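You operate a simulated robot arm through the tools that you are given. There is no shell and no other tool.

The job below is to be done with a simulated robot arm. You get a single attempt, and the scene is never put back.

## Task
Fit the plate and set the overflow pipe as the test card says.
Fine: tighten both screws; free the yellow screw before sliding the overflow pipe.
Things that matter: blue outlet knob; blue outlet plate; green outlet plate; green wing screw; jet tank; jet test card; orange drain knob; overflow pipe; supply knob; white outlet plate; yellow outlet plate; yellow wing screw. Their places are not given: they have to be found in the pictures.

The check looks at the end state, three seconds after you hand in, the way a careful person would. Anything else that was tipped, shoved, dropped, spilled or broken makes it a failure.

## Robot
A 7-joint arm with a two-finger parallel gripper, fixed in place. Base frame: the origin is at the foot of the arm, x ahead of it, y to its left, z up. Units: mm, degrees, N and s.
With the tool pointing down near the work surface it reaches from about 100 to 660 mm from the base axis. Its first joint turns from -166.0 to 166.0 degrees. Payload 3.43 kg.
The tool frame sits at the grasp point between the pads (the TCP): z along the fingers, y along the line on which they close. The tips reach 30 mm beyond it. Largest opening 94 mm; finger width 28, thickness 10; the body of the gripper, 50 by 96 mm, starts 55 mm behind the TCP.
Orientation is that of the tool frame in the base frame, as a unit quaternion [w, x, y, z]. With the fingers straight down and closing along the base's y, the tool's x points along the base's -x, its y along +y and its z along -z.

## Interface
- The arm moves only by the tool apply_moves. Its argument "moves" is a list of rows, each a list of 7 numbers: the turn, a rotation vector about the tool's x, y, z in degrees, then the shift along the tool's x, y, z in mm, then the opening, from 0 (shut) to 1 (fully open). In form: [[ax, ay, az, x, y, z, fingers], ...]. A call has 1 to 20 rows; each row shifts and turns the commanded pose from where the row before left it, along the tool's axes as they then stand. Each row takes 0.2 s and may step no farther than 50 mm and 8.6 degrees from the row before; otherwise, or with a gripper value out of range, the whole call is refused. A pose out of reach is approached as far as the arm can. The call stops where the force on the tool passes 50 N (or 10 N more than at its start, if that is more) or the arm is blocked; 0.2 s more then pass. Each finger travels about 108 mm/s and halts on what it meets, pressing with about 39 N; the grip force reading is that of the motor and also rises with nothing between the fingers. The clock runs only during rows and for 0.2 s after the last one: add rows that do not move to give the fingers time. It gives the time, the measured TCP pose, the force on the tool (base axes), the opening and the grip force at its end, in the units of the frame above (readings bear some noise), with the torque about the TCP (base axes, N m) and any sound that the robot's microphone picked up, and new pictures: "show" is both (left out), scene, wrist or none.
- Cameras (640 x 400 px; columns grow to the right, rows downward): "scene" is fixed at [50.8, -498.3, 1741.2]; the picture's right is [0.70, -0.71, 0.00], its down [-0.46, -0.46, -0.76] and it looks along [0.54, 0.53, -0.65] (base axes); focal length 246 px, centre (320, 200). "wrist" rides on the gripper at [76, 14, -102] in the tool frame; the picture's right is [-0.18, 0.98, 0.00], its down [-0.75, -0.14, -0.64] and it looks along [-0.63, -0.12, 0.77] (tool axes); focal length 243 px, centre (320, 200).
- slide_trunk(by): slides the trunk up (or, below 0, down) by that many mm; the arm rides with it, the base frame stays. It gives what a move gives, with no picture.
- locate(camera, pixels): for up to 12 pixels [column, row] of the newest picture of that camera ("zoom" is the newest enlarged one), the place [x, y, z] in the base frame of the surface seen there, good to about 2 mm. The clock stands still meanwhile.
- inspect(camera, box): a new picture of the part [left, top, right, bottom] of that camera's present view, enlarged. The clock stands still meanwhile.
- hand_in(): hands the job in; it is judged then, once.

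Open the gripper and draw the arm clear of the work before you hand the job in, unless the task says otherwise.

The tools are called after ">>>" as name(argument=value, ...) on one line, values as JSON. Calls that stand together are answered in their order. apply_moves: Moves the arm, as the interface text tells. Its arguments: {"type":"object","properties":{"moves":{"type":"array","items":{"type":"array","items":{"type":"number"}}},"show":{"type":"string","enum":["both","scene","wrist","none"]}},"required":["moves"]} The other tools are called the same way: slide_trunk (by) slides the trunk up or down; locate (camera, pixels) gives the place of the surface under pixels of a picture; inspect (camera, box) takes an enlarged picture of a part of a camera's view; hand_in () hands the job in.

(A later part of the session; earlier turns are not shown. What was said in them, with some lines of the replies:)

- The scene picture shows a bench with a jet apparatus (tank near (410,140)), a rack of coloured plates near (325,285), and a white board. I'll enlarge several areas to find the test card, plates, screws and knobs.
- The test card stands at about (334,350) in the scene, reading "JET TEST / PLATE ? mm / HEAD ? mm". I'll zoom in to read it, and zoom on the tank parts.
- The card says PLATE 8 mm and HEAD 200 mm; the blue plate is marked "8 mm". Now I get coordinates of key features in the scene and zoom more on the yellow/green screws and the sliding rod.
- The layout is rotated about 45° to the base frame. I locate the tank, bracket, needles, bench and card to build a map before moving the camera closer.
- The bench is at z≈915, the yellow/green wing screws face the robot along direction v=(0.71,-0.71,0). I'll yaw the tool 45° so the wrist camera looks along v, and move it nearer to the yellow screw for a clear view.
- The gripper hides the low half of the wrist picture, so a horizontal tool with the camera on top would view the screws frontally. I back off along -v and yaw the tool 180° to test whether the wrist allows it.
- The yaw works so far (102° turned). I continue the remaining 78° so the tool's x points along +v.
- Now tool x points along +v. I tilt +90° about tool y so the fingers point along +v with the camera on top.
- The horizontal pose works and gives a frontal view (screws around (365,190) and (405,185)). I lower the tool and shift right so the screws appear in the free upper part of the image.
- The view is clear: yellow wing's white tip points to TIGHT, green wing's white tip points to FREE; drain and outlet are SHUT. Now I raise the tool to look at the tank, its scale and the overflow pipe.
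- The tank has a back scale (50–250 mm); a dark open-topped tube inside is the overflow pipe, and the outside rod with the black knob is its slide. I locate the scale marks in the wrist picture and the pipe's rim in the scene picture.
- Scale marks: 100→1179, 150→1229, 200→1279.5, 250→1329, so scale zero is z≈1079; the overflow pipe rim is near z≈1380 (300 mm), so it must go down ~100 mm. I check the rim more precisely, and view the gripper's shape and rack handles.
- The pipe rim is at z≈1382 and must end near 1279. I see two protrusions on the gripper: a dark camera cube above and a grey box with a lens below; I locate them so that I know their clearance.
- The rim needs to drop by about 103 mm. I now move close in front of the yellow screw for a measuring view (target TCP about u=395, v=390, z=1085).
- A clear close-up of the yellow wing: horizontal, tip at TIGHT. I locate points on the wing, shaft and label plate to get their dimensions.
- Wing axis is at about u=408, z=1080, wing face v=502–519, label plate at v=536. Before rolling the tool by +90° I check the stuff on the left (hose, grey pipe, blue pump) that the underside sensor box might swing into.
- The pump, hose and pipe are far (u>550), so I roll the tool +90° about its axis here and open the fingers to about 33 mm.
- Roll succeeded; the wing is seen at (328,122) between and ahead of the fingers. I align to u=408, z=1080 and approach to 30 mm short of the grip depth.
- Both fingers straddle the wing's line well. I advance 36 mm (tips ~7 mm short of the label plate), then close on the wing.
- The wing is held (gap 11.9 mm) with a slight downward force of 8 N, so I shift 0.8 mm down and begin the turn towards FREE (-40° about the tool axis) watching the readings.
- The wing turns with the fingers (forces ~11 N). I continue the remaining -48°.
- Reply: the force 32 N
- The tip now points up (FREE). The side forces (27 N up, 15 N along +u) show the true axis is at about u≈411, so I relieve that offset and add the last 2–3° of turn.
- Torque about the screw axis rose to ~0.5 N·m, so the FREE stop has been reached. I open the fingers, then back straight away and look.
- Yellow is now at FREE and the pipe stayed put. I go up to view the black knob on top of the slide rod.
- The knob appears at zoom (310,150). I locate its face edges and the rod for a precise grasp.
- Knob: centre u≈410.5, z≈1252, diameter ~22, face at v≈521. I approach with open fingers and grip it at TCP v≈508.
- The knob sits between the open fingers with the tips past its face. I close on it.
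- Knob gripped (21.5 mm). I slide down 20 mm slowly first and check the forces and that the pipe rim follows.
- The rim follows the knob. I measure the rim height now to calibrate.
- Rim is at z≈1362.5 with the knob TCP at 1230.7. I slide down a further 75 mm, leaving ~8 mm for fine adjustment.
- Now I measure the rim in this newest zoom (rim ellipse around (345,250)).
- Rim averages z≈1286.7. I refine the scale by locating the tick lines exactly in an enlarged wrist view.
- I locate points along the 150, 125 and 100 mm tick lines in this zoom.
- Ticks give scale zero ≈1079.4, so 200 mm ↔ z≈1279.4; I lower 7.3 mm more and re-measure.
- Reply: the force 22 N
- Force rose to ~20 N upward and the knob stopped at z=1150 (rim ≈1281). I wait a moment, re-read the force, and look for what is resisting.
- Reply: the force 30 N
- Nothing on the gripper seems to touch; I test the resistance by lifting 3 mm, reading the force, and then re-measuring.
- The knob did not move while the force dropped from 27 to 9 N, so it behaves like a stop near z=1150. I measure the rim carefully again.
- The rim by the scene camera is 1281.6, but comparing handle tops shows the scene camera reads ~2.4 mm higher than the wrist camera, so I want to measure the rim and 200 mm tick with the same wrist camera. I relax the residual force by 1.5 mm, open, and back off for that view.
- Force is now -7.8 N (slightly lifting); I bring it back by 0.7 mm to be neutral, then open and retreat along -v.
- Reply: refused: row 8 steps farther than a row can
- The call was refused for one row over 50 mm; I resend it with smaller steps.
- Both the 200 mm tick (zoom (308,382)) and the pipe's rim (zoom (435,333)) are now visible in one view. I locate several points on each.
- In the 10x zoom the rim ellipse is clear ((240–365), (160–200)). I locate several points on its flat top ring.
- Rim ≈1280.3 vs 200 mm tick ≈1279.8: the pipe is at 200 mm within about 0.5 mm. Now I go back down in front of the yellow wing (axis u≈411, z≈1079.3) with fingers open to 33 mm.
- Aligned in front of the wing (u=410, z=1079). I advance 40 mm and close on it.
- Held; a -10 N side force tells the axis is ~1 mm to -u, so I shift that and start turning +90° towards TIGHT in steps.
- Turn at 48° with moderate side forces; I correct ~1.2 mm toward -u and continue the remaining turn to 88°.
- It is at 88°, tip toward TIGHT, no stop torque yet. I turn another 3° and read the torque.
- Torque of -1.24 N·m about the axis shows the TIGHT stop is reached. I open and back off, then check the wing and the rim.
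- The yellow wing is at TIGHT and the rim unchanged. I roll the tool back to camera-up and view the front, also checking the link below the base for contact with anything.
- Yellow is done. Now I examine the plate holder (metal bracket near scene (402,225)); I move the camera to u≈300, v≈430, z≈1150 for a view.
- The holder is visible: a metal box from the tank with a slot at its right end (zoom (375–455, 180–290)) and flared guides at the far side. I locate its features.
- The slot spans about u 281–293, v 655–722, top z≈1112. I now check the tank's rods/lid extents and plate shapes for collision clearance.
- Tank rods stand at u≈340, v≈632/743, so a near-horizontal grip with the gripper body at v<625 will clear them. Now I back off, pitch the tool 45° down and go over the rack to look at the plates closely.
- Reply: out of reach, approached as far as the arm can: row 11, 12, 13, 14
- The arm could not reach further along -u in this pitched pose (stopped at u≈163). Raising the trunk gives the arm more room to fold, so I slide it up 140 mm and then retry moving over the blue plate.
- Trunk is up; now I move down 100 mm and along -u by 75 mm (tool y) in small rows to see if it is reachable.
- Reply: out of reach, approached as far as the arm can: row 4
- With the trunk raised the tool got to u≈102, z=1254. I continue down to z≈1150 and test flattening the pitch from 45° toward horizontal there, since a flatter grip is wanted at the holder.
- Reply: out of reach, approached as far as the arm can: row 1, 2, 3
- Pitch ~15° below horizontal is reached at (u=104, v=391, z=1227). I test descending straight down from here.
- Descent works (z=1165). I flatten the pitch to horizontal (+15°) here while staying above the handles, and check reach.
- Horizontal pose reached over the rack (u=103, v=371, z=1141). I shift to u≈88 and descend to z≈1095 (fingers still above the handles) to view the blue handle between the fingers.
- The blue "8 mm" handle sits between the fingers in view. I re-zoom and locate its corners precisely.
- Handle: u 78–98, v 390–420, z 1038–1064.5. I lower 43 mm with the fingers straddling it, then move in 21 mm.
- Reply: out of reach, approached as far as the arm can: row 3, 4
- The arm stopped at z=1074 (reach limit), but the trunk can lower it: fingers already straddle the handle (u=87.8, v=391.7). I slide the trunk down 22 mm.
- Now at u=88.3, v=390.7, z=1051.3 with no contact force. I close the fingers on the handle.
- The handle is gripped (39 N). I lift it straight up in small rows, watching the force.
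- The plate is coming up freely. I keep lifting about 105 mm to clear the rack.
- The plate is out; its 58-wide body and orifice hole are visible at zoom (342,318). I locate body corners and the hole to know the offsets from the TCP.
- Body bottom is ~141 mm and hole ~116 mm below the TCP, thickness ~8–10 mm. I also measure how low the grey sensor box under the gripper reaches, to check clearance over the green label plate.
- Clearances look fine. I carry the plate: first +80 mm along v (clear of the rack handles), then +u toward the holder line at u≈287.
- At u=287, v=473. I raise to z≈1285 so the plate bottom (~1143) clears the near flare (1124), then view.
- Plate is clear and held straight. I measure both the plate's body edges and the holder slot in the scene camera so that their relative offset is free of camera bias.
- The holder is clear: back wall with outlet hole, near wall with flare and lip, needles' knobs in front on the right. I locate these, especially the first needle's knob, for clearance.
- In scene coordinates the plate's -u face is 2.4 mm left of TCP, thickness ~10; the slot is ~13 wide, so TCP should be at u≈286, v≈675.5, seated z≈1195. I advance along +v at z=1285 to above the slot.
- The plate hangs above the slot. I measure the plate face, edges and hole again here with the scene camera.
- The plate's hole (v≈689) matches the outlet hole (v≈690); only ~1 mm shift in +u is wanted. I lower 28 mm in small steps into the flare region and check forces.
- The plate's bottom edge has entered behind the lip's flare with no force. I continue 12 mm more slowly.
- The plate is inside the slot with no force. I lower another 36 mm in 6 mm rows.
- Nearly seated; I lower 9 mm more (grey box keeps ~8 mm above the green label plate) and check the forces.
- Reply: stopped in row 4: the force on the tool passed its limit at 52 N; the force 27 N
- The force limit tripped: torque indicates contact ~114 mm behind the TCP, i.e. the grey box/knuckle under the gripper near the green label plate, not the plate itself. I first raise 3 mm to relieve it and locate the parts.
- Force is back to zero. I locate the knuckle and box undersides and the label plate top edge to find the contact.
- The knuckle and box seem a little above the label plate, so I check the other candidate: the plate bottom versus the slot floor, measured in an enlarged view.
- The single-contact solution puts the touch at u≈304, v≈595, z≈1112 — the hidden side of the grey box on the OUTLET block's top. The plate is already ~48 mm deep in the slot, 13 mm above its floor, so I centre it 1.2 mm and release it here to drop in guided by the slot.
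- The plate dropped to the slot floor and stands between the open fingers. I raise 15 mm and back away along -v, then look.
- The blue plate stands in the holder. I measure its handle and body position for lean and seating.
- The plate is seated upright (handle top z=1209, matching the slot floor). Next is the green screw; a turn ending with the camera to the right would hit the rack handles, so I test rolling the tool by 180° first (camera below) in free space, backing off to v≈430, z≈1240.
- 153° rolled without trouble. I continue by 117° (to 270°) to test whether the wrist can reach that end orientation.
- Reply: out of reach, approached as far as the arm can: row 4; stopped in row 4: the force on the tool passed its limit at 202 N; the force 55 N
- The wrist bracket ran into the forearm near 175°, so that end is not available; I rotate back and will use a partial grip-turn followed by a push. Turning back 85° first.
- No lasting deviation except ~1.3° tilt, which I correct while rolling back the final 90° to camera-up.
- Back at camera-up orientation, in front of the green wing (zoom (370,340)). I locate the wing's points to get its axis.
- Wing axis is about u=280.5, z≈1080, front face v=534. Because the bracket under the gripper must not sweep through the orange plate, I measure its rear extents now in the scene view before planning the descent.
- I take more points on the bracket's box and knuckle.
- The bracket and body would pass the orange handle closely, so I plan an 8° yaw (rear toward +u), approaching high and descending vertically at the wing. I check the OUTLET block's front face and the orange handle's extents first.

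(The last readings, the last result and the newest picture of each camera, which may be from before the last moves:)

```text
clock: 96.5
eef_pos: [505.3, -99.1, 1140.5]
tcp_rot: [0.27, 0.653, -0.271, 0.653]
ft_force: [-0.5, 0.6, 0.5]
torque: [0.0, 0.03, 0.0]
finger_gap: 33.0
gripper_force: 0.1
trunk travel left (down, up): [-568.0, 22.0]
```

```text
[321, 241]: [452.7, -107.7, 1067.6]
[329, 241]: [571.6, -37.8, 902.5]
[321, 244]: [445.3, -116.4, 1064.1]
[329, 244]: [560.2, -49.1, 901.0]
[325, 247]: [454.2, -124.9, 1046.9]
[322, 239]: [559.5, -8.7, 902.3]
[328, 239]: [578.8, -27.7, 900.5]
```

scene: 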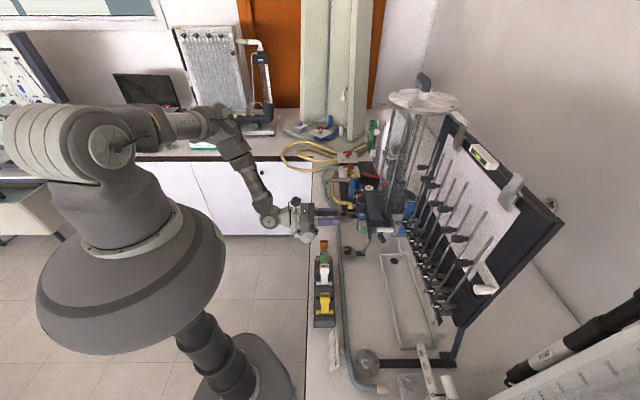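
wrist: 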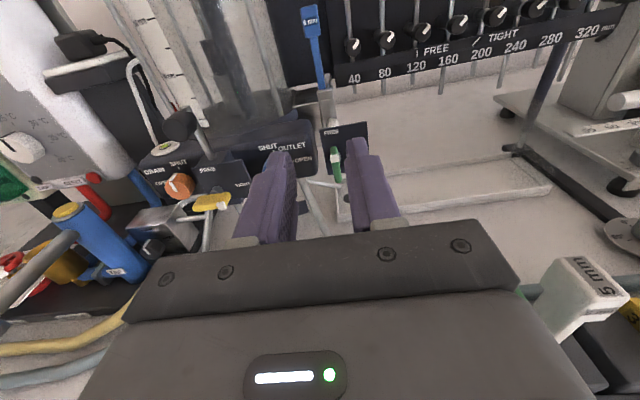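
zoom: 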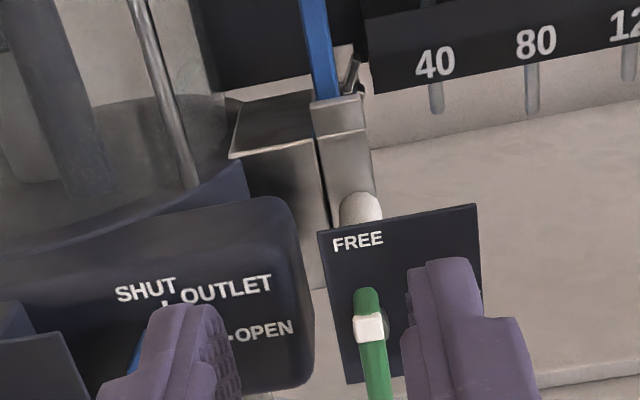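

The yellow-style grip would be tight near the orange handle, so instead I'll turn the green wing from above: tool pointing down, closed fingers pushing the wing's top toward TIGHT along an arc (everything stays >100 mm above the rack). First I raise and pitch the tool down.

>>> apply_moves(moves=[[0, 0, 0, 40, 0, 0, 0], [0, 0, 0, 40, 0, 0, 0], [0, 0, 0, 30, 0, 0, 0], [0, -8.2, 0, 0, 0, 0, 0], [0, -8.2, 0, 0, 0, 0, 0], [0, -8.2, 0, 0, 0, 0, 0], [0, -8.2, 0, 0, 0, 0, 0], [0, -8.2, 0, 0, 0, 0, 0], [0, -8.2, 0, 0, 0, 0, 0], [0, -8.2, 0, 0, 0, 0, 0], [0, -8.2, 0, 0, 0, 0, 0], [0, -8.2, 0, 0, 0, 0, 0], [0, -8.2, 0, 0, 0, 0, 0], [0, -8, 0, 0, 0, 0, 0], [0, 0, 0, 0, 0, 0, 0]], show="both")

```text
clock: 99.7
eef_pos: [505.1, -100.6, 1250.1]
tcp_rot: [0.0, 0.923, -0.384, -0.001]
ft_force: [-0.2, -0.5, 0.2]
torque: [-0.02, -0.02, 0.01]
finger_gap: 0.0
gripper_force: 32.7
trunk travel left (down, up): [-568.0, 22.0]
```

scene: 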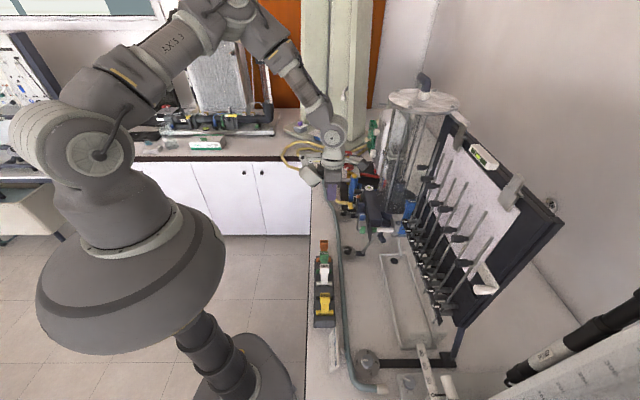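
wrist: 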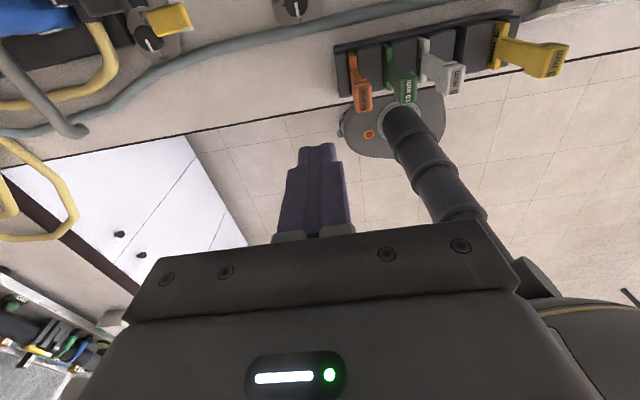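

Tool is pointing down with the camera toward +v. I move above the +u side of the green wing (u≈300, v≈541, z≈1150).

>>> apply_moves(moves=[[0, 0, 0, 28, -3.5, 20, 0], [0, 0, 0, 28, -3.5, 25, 0], [0, 0, 0, 28, -3.5, 25, 0], [0, 0, 0, 28.5, -3.5, 25, 0], [0, 0, 0, 0, 0, 0, 0]], show="both")

>>> inspect(camera="scene", box=[340, 190, 420, 250])

>>> inspect(camera="wrist", box=[220, 80, 440, 220])

```text
clock: 100.9
eef_pos: [593.3, -169.6, 1152.6]
tcp_rot: [-0.002, 0.923, -0.384, 0.0]
ft_force: [-0.2, 0.1, -0.2]
torque: [0.0, -0.02, -0.01]
finger_gap: 0.0
gripper_force: 32.5
trunk travel left (down, up): [-568.0, 22.0]
```

scene: 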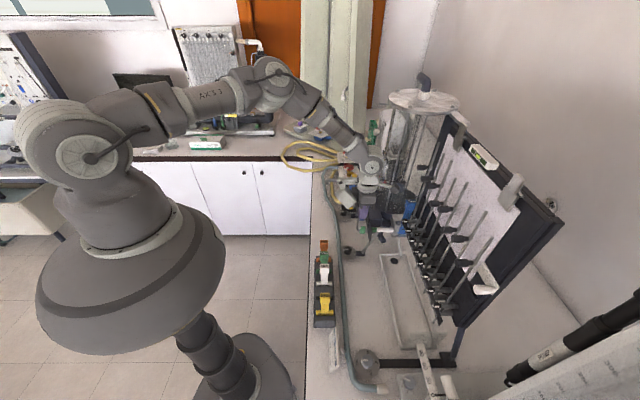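
wrist: 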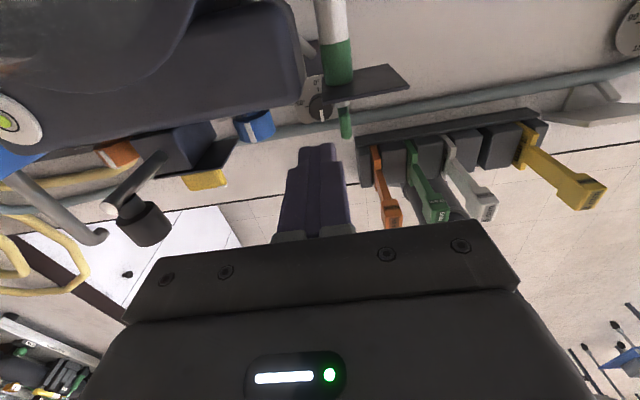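

```text
6.67 times, centred on (380, 220) of scene
```

zoom: 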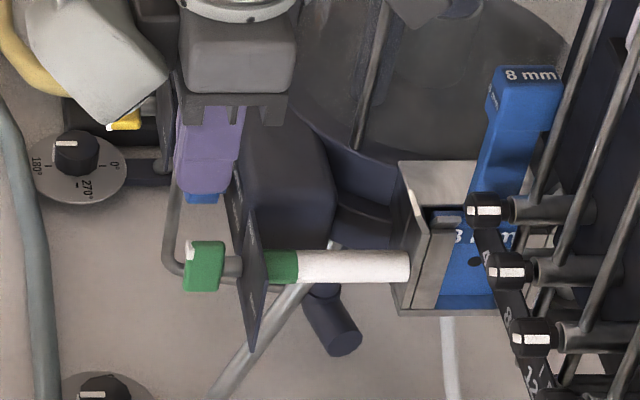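

```text
2.86 times, centred on (330, 150) of wrist
```

zoom: 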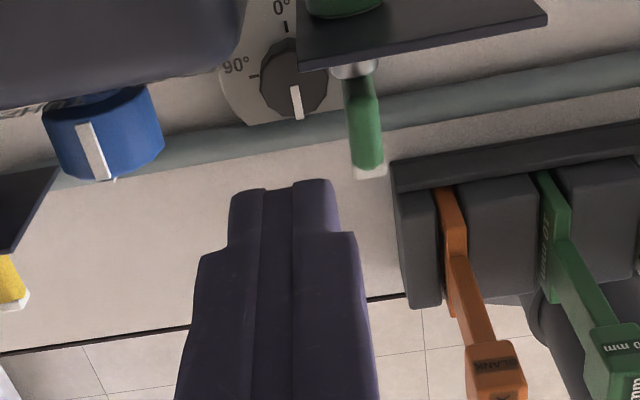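

Clear view: closed fingers at u≈300 beside the green wing (zoom (365,120)). I locate both for relative offset before descending.

>>> locate(camera="zoom", pixels=[[262, 195], [315, 188], [330, 195], [235, 205], [352, 110], [372, 110], [365, 160], [357, 90], [383, 165], [375, 130]])

```text
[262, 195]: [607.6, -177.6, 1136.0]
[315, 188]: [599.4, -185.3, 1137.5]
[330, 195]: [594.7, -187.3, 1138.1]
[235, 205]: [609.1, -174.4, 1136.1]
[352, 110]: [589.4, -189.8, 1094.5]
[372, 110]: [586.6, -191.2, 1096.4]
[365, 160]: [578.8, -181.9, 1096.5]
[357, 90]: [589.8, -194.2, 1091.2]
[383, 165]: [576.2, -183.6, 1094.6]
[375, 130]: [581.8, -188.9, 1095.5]
```

Finger's -u face is 5 mm from the wing. I lower so the tips are just below the wing's top (tip z≈1094) and push toward -u along an arc to about 45°.

>>> apply_moves(moves=[[0, 0, 0, 0, 0, 10, 0], [0, 0, 0, 0, 0, 10, 0], [0, 0, 0, 0, 0, 8.6, 0], [0, 0, 0, 0, 3.8, 0, 0], [0, 0, 0, 0, 3.8, -0.6, 0], [0, 0, 0, 0, 3.7, 0.5, 0], [0, 0, 0, 0, 3.6, 1.4, 0], [0, 0, 0, 0, 0, 0, 0]], show="both")

>>> inspect(camera="scene", box=[345, 200, 395, 240])

>>> inspect(camera="wrist", box=[240, 60, 400, 180])

```text
clock: 102.7
eef_pos: [583.7, -179.6, 1122.8]
tcp_rot: [-0.001, 0.924, -0.383, 0.0]
ft_force: [0.4, -0.1, -0.1]
torque: [0.03, 0.02, -0.01]
finger_gap: 0.1
gripper_force: 33.1
trunk travel left (down, up): [-568.0, 22.0]
```

scene: 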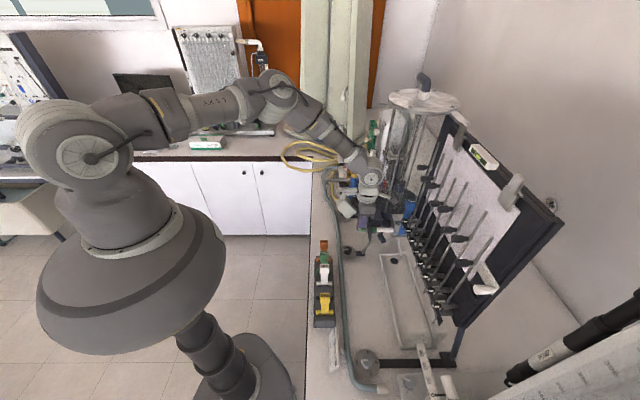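
wrist: 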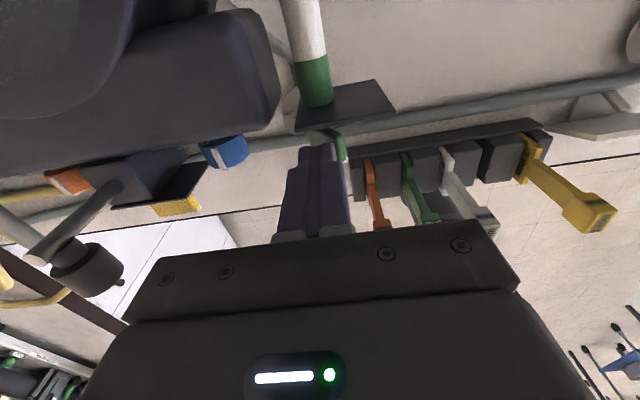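

```text
10.00 times, centred on (370, 220) of scene
```

zoom: 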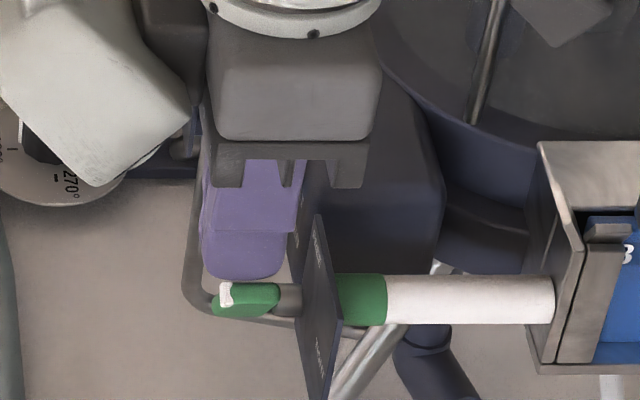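

```text
3.33 times, centred on (320, 120) of wrist
```

zoom: 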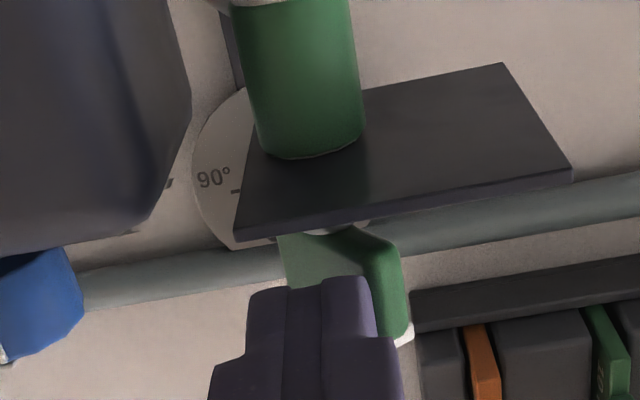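

The wing has tilted about 45° with almost no force. I continue along the arc to ~85°.

>>> apply_moves(moves=[[0, 0, 0, 0, 3.0, 2.2, 0], [0, 0, 0, 0, 2.4, 3.0, 0], [0, 0, 0, 0, 1.1, 2.3, 0], [0, 0, 0, 0, 0, 0, 0]], show="both")

>>> inspect(camera="scene", box=[345, 200, 395, 240])

>>> inspect(camera="wrist", box=[240, 60, 400, 180])

```text
clock: 103.7
eef_pos: [579.8, -185.0, 1116.6]
tcp_rot: [-0.001, 0.924, -0.383, 0.001]
ft_force: [-1.3, -0.9, 3.0]
torque: [-0.11, 0.04, -0.03]
finger_gap: 0.0
gripper_force: 33.8
trunk travel left (down, up): [-568.0, 22.0]
```

scene: 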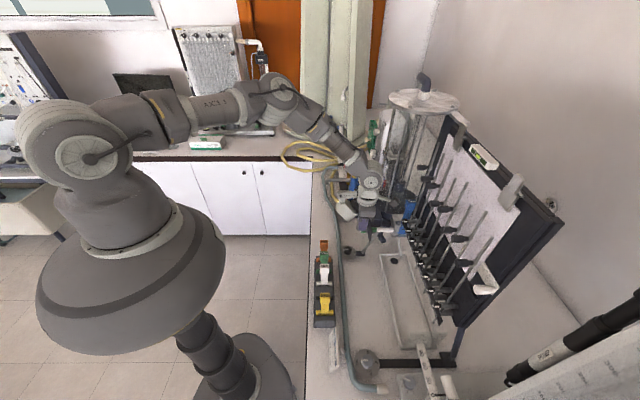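
wrist: 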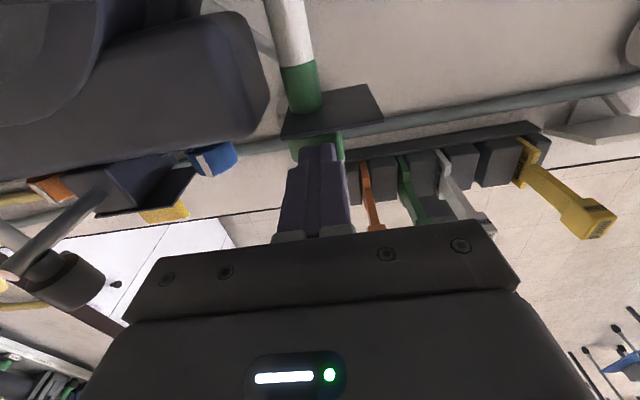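

```text
10.00 times, centred on (370, 220) of scene
```

zoom: 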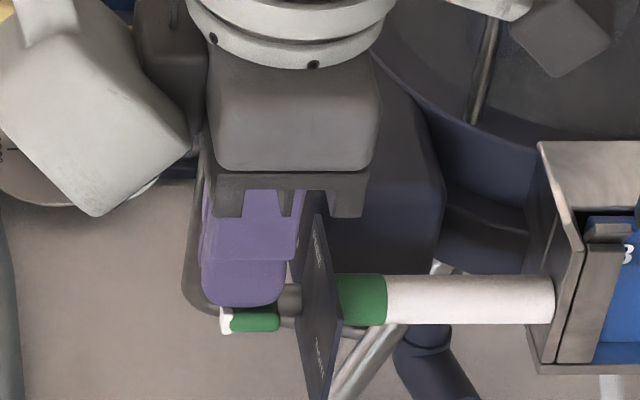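

```text
3.33 times, centred on (320, 120) of wrist
```

zoom: 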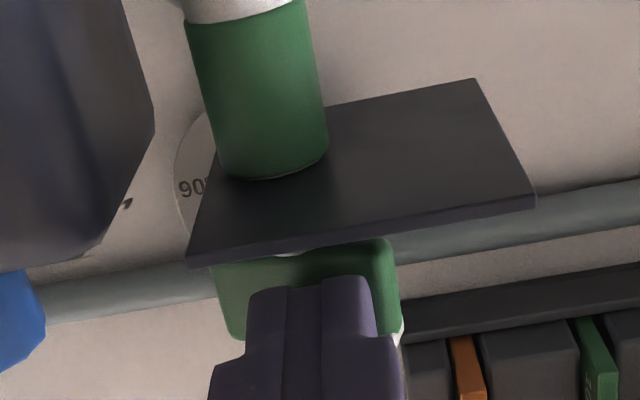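

The wing is nearly horizontal (TIGHT). To seat it against its stop, I lift 5 mm, shift 11 mm to -u over the tip half only, and press down gently.

>>> apply_moves(moves=[[0, 0, 0, 0, 0, -5, 0], [0, 0, 0, 0, 11, 0, 0], [0, 0, 0, 0, 0, 5, 0], [0, 0, 0, 0, 0, 2, 0], [0, 0, 0, 0, 0, 1.5, 0], [0, 0, 0, 0, 0, 0, 0]], show="wrist")

>>> inspect(camera="scene", box=[345, 200, 395, 240])

```text
clock: 105.1
eef_pos: [572.6, -190.9, 1113.3]
tcp_rot: [-0.001, 0.924, -0.383, 0.0]
ft_force: [1.4, 0.8, 2.5]
torque: [0.0, -0.06, 0.0]
finger_gap: 0.0
gripper_force: 32.8
trunk travel left (down, up): [-568.0, 22.0]
```

wrist: 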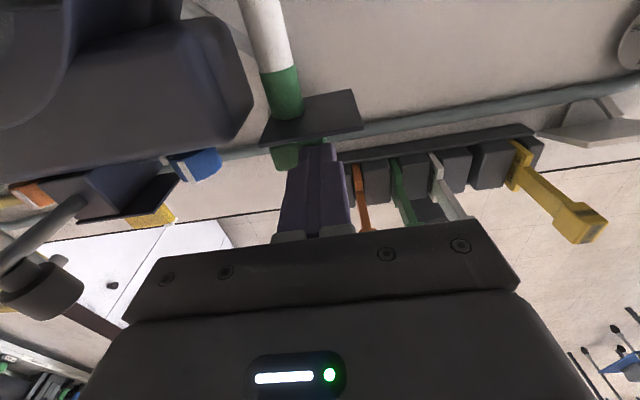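

```text
10.00 times, centred on (370, 220) of scene
```

zoom: 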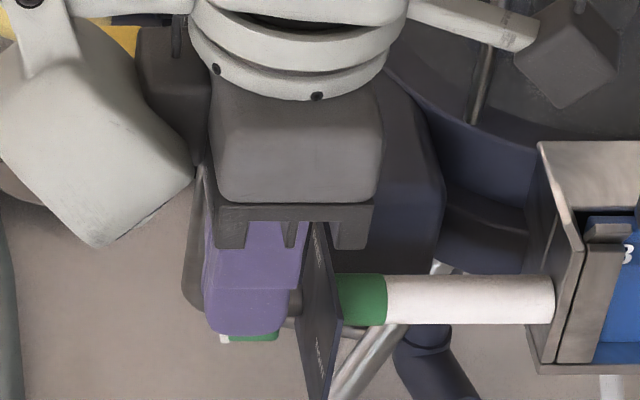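

Only 2.5 N so far at z=1113.3. I press further in small steps until the stop is felt.

>>> apply_moves(moves=[[0, 0, 0, 0, 0, 1.2, 0], [0, 0, 0, 0, 0, 1.2, 0], [0, 0, 0, 0, 0, 0, 0]], show="none")

```text
clock: 105.9
eef_pos: [572.9, -191.3, 1112.6]
tcp_rot: [-0.001, 0.924, -0.383, 0.002]
ft_force: [3.5, 0.1, 26.5]
torque: [0.08, 0.01, -0.18]
finger_gap: 0.2
gripper_force: 32.8
trunk travel left (down, up): [-568.0, 22.0]
```

26.5 N: the stop is reached. I lift off, move back and inspect the green wing from the front.

>>> apply_moves(moves=[[0, 0, 0, 0, 0, -5, 0], [0, 0, 0, 0, 0, -30, 0], [0, 0, 0, 0, 0, -40, 0], [0, 0, 0, -20, 0, -40, 0], [0, 0, 0, -40, 0, -20, 0], [0, 0, 0, -40, 0, 0, 0], [0, 0, 0, -20, 0, 0, 0], [0, 0, 0, 0, 0, 0, 0]], show="both")

>>> inspect(camera="scene", box=[345, 190, 425, 245])

>>> inspect(camera="scene", box=[350, 200, 390, 240])

```text
clock: 107.7
eef_pos: [488.3, -106.5, 1247.2]
tcp_rot: [-0.001, 0.924, -0.383, -0.001]
ft_force: [-0.4, -0.2, -0.1]
torque: [-0.01, 0.01, 0.0]
finger_gap: 0.1
gripper_force: 33.1
trunk travel left (down, up): [-568.0, 22.0]
```

scene: 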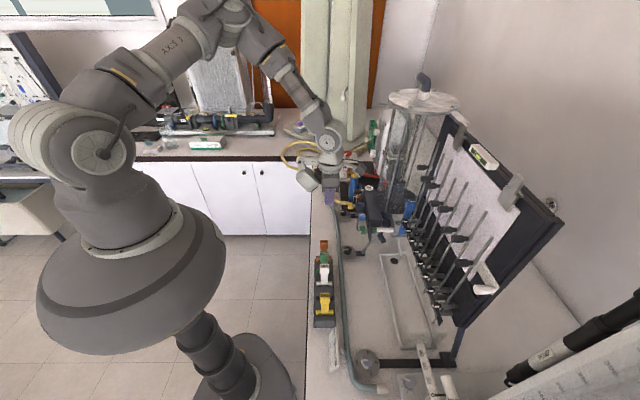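
wrist: 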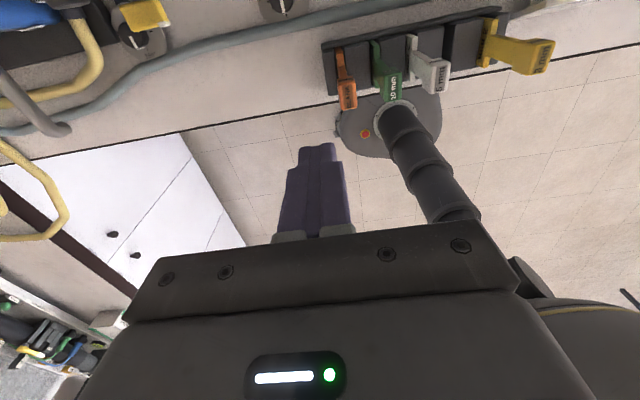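

```text
7.27 times, centred on (385, 218) of scene
```

zoom: 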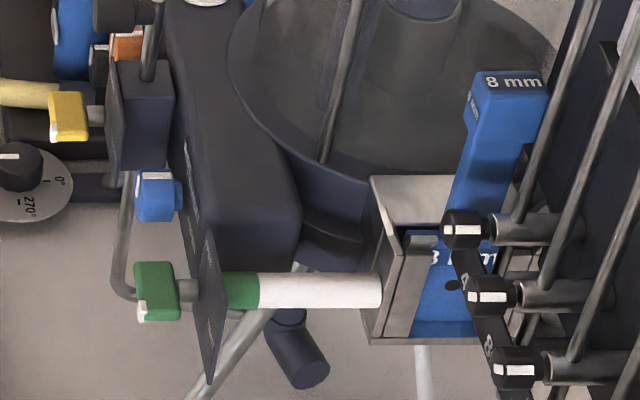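

```text
10.00 times, centred on (370, 220) of scene
```

zoom: 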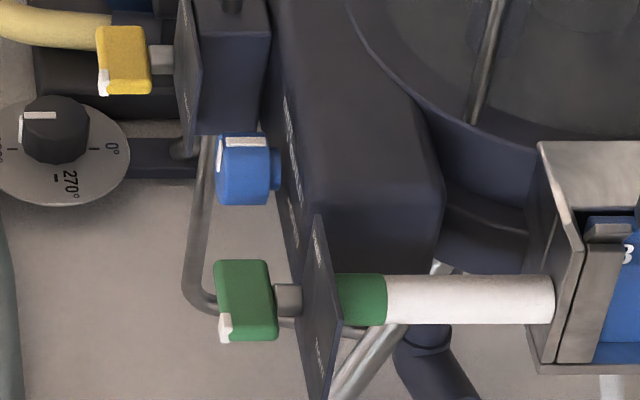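

Both wings now have their white tips toward -u (TIGHT). I pitch back to horizontal to verify from the front with the wrist camera.

>>> apply_moves(moves=[[0, 8.2, 0, 0, 0, 0, 0], [0, 8.2, 0, 0, 0, 0, 0], [0, 8.2, 0, 0, 0, 0, 0], [0, 8.2, 0, 0, 0, 0, 0], [0, 8.2, 0, 0, 0, 0, 0], [0, 8.2, 0, 0, 0, 0, 0], [0, 8.2, 0, 0, 0, 0, 0], [0, 8.2, 0, 0, 0, 0, 0], [0, 8.2, 0, 0, 0, 0, 0], [0, 8.2, 0, 0, 0, 0, 0], [0, 8, 0, 0, 0, 0, 0], [0, 0, 0, -35, -25, -10, 0], [0, 0, 0, -35, -25, -10, 0], [0, 0, 0, -35, -20, -10, 0], [0, 0, 0, 0, 0, 0, 0]], show="wrist")

>>> inspect(camera="wrist", box=[240, 60, 440, 185])

>>> inspect(camera="wrist", box=[180, 80, 340, 180])

```text
clock: 110.9
eef_pos: [514.3, -36.9, 1140.5]
tcp_rot: [0.27, 0.653, -0.273, 0.653]
ft_force: [-0.7, 0.4, 0.0]
torque: [0.03, 0.01, 0.0]
finger_gap: 0.0
gripper_force: 33.0
trunk travel left (down, up): [-568.0, 22.0]
```

wrist: 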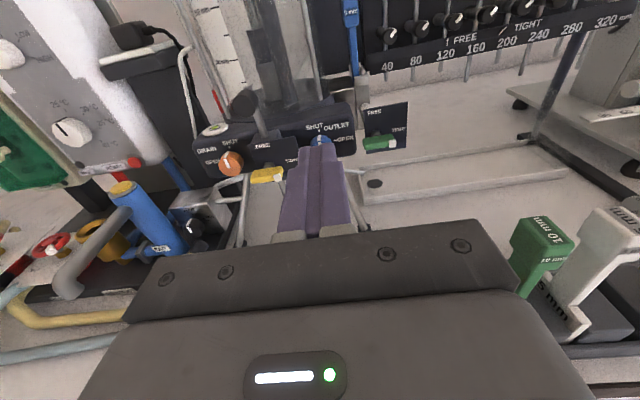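

```text
3.20 times, centred on (340, 122) of wrist
```

zoom: 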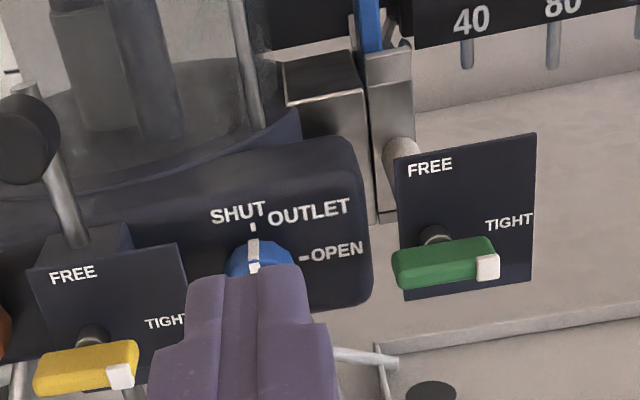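

```text
4.00 times, centred on (260, 130) of wrist
```

zoom: 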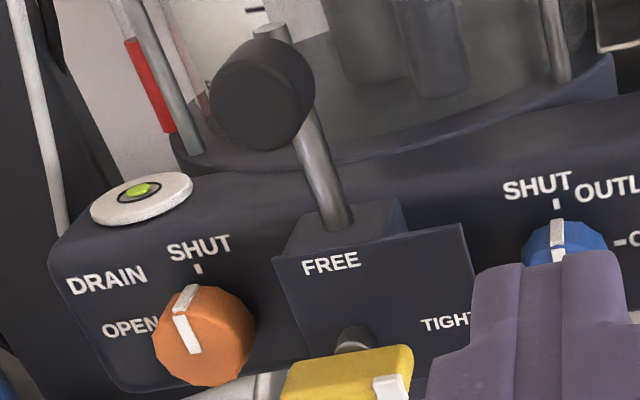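

Both wings point to TIGHT, outlet and drain remain SHUT. I retract up and back, open the gripper, and re-verify the pipe's rim against the 200 mm tick from the earlier viewpoint.

>>> apply_moves(moves=[[0, 0, 0, 30, -12, -15, 0.3], [0, 0, 0, 35, -15, -15, 0.6], [0, 0, 0, 35, -15, -10, 1], [0, 0, 0, 35, -15, -10, 1], [0, 0, 0, 36, -15, 0, 1], [0, 0, 0, 0, 0, 0, 1]], show="both")

>>> inspect(camera="scene", box=[300, 225, 360, 380])

>>> inspect(camera="wrist", box=[230, 20, 390, 120])

```text
clock: 112.3
eef_pos: [516.1, 26.8, 1250.0]
tcp_rot: [0.27, 0.654, -0.27, 0.654]
ft_force: [-0.8, -0.3, 0.2]
torque: [0.01, 0.0, 0.02]
finger_gap: 93.8
gripper_force: 0.0
out of reach, approached as far as the arm can: row 4, 5
trunk travel left (down, up): [-568.0, 22.0]
```

scene: 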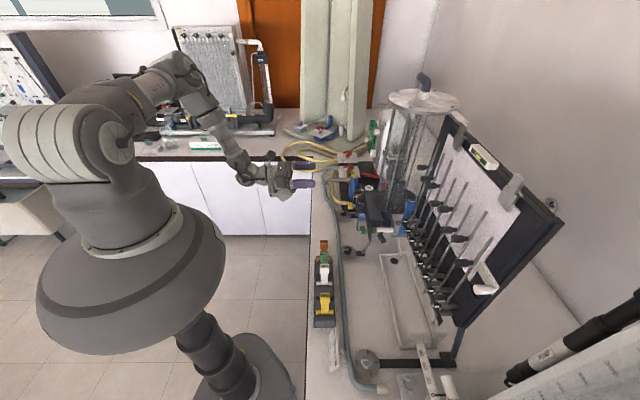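
wrist: 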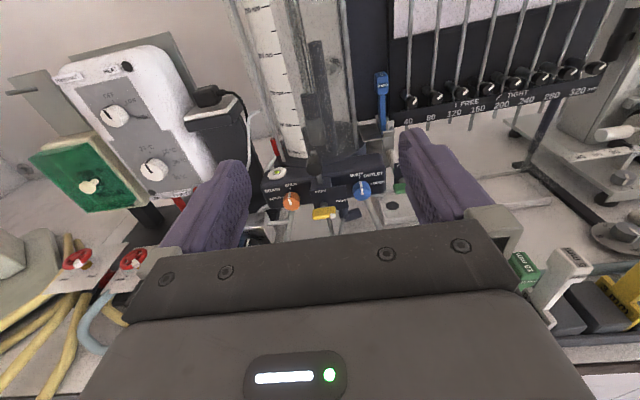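

```text
2.58 times, centred on (330, 302) of scene
```

zoom: 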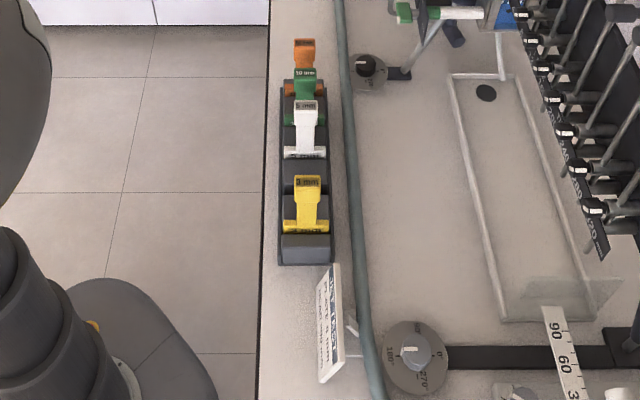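

```text
4.00 times, centred on (310, 70) of wrist
```

zoom: 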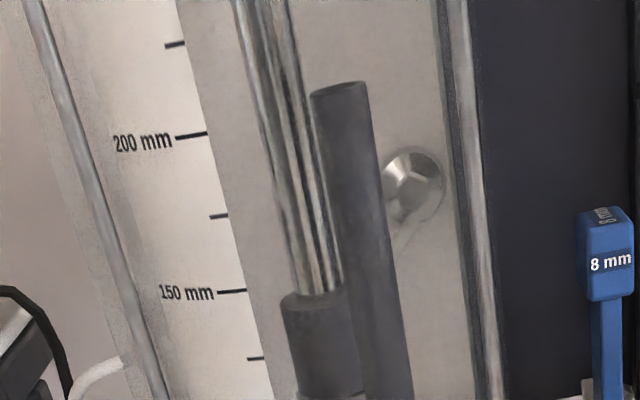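

The rack's remaining plates are undisturbed. I re-measure the rim versus the 200 mm tick and the seated plate in this view.

>>> locate(camera="zoom", pixels=[[180, 137], [192, 136], [204, 134], [222, 292], [232, 291], [243, 290], [316, 95], [325, 93], [340, 91], [355, 87], [364, 86], [345, 84]])

>>> inspect(camera="wrist", box=[300, 20, 340, 60])

>>> locate(camera="zoom", pixels=[[250, 215], [262, 220], [280, 218], [300, 214], [320, 210], [340, 204], [360, 199], [372, 195], [300, 200], [270, 206]])

```text
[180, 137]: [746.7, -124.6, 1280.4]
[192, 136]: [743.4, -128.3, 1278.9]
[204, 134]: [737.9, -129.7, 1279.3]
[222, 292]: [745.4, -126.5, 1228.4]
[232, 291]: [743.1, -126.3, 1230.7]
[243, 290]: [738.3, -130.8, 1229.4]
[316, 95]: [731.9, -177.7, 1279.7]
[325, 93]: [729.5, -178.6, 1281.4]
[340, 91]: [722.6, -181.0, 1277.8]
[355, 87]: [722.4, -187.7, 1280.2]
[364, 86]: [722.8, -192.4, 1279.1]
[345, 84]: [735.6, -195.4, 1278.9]
```

```text
10.00 times, centred on (320, 40) of wrist
```

zoom: 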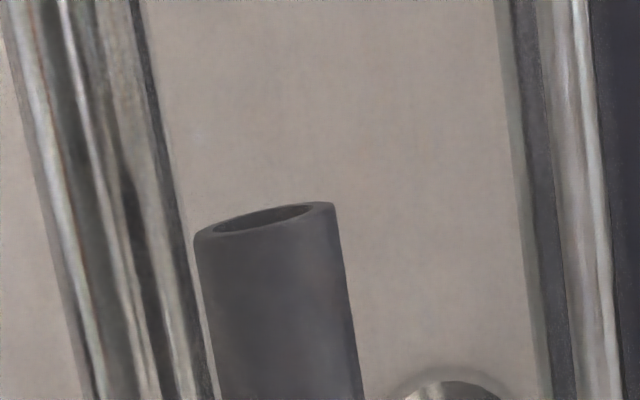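

```text
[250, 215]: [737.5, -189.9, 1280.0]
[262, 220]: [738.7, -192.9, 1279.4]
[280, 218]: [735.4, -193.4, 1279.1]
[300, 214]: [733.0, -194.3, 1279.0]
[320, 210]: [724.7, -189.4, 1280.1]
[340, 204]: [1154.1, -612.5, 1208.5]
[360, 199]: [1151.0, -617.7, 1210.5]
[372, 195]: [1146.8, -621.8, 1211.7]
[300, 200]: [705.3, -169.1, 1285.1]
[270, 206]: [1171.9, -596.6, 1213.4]
```

Rim ≈1279.6 matches the 200 mm tick ≈1279.5. I draw the arm back a bit further and take a last look at everything before handing in.

>>> apply_moves(moves=[[0, 0, 0, 0, 0, -20, 1], [0, 0, 0, 0, 0, -20, 1], [0, 0, 0, 0, 0, 0, 1]], show="both")

>>> inspect(camera="scene", box=[330, 150, 450, 245])

>>> inspect(camera="scene", box=[385, 195, 425, 240])

```text
clock: 113.1
eef_pos: [488.6, 52.5, 1250.7]
tcp_rot: [0.269, 0.653, -0.272, 0.654]
ft_force: [-0.2, 0.9, 0.3]
torque: [0.03, 0.0, -0.02]
finger_gap: 94.1
gripper_force: 0.1
trunk travel left (down, up): [-568.0, 22.0]
```

scene: 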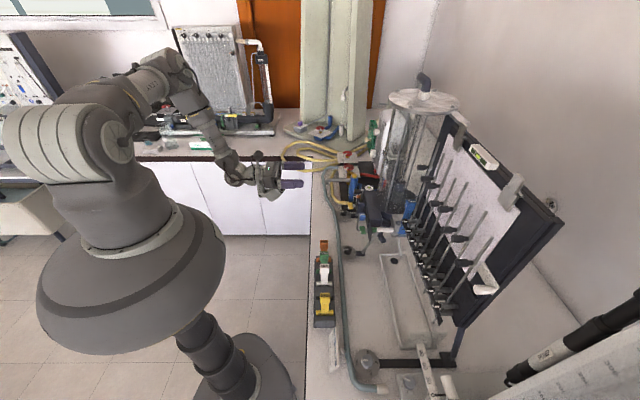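
wrist: 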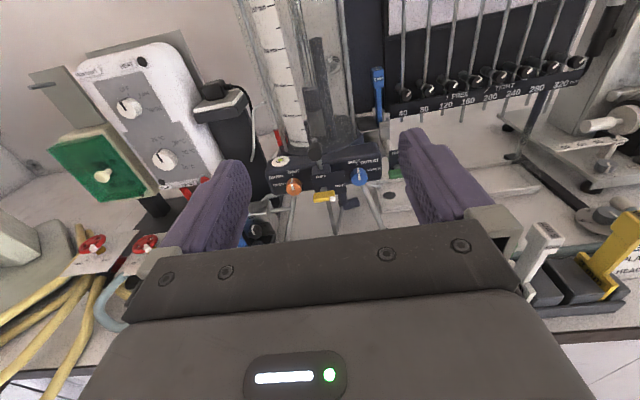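

```text
4.21 times, centred on (390, 198) of scene
```

zoom: 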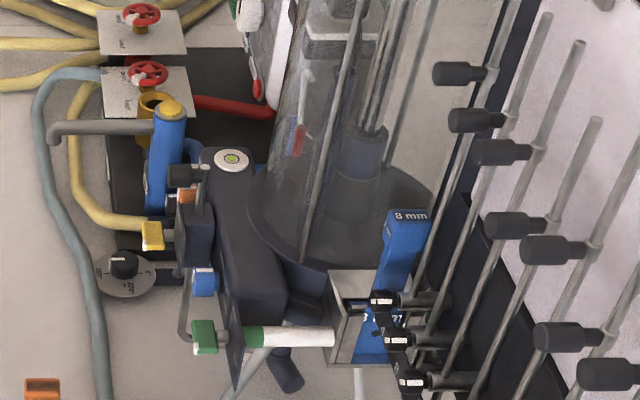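

```text
8.89 times, centred on (405, 218) of scene
```

zoom: 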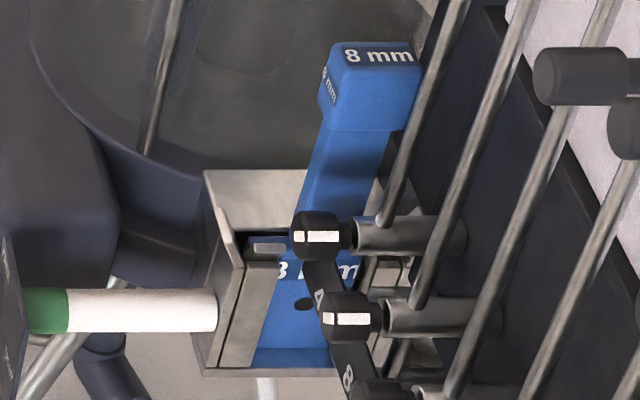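

The 8 mm plate is seated in the holder and the pipe rim is level with the 200 mm tick. Both wings are at TIGHT, the drain and outlet knobs are still SHUT, and the gripper is open and clear. I hand in.

>>> hand_in()

```text
The job is handed in.
```

I fitted the 8 mm (blue) plate and set the overflow pipe to the 200 mm head on the test card. The job is handed in, but no result has come back yet.

- **Overflow pipe:** I freed the yellow screw first, then slid the pipe down about 100 mm. The final measurement puts its rim level with the 200 mm tick (within about 1 mm). The pipe met a firm stop right at that height.
- **Yellow screw:** I turned it back until it reached the TIGHT stop.
- **Blue plate:** It is upright and fully seated in the outlet holder. I released it about 13 mm above the slot floor because the gripper could not go lower; it dropped straight in, guided by the slot.
- **Green screw:** I pushed it to TIGHT from above with closed fingers until it met the stop.
- **Everything else:** The outlet and drain knobs are still SHUT, and I did not touch the supply knob. The other four plates are still in the rack.

There were two unplanned contacts. While lowering the plate, the bracket under the gripper appears to have pressed on the top of the outlet block with about 50 N. Later, while testing a wrist turn in free space, the tool jammed with a reading of about 200 N, most likely against the arm itself. I saw no damage or displacement from either.

The gripper is open and the arm is clear of the work.
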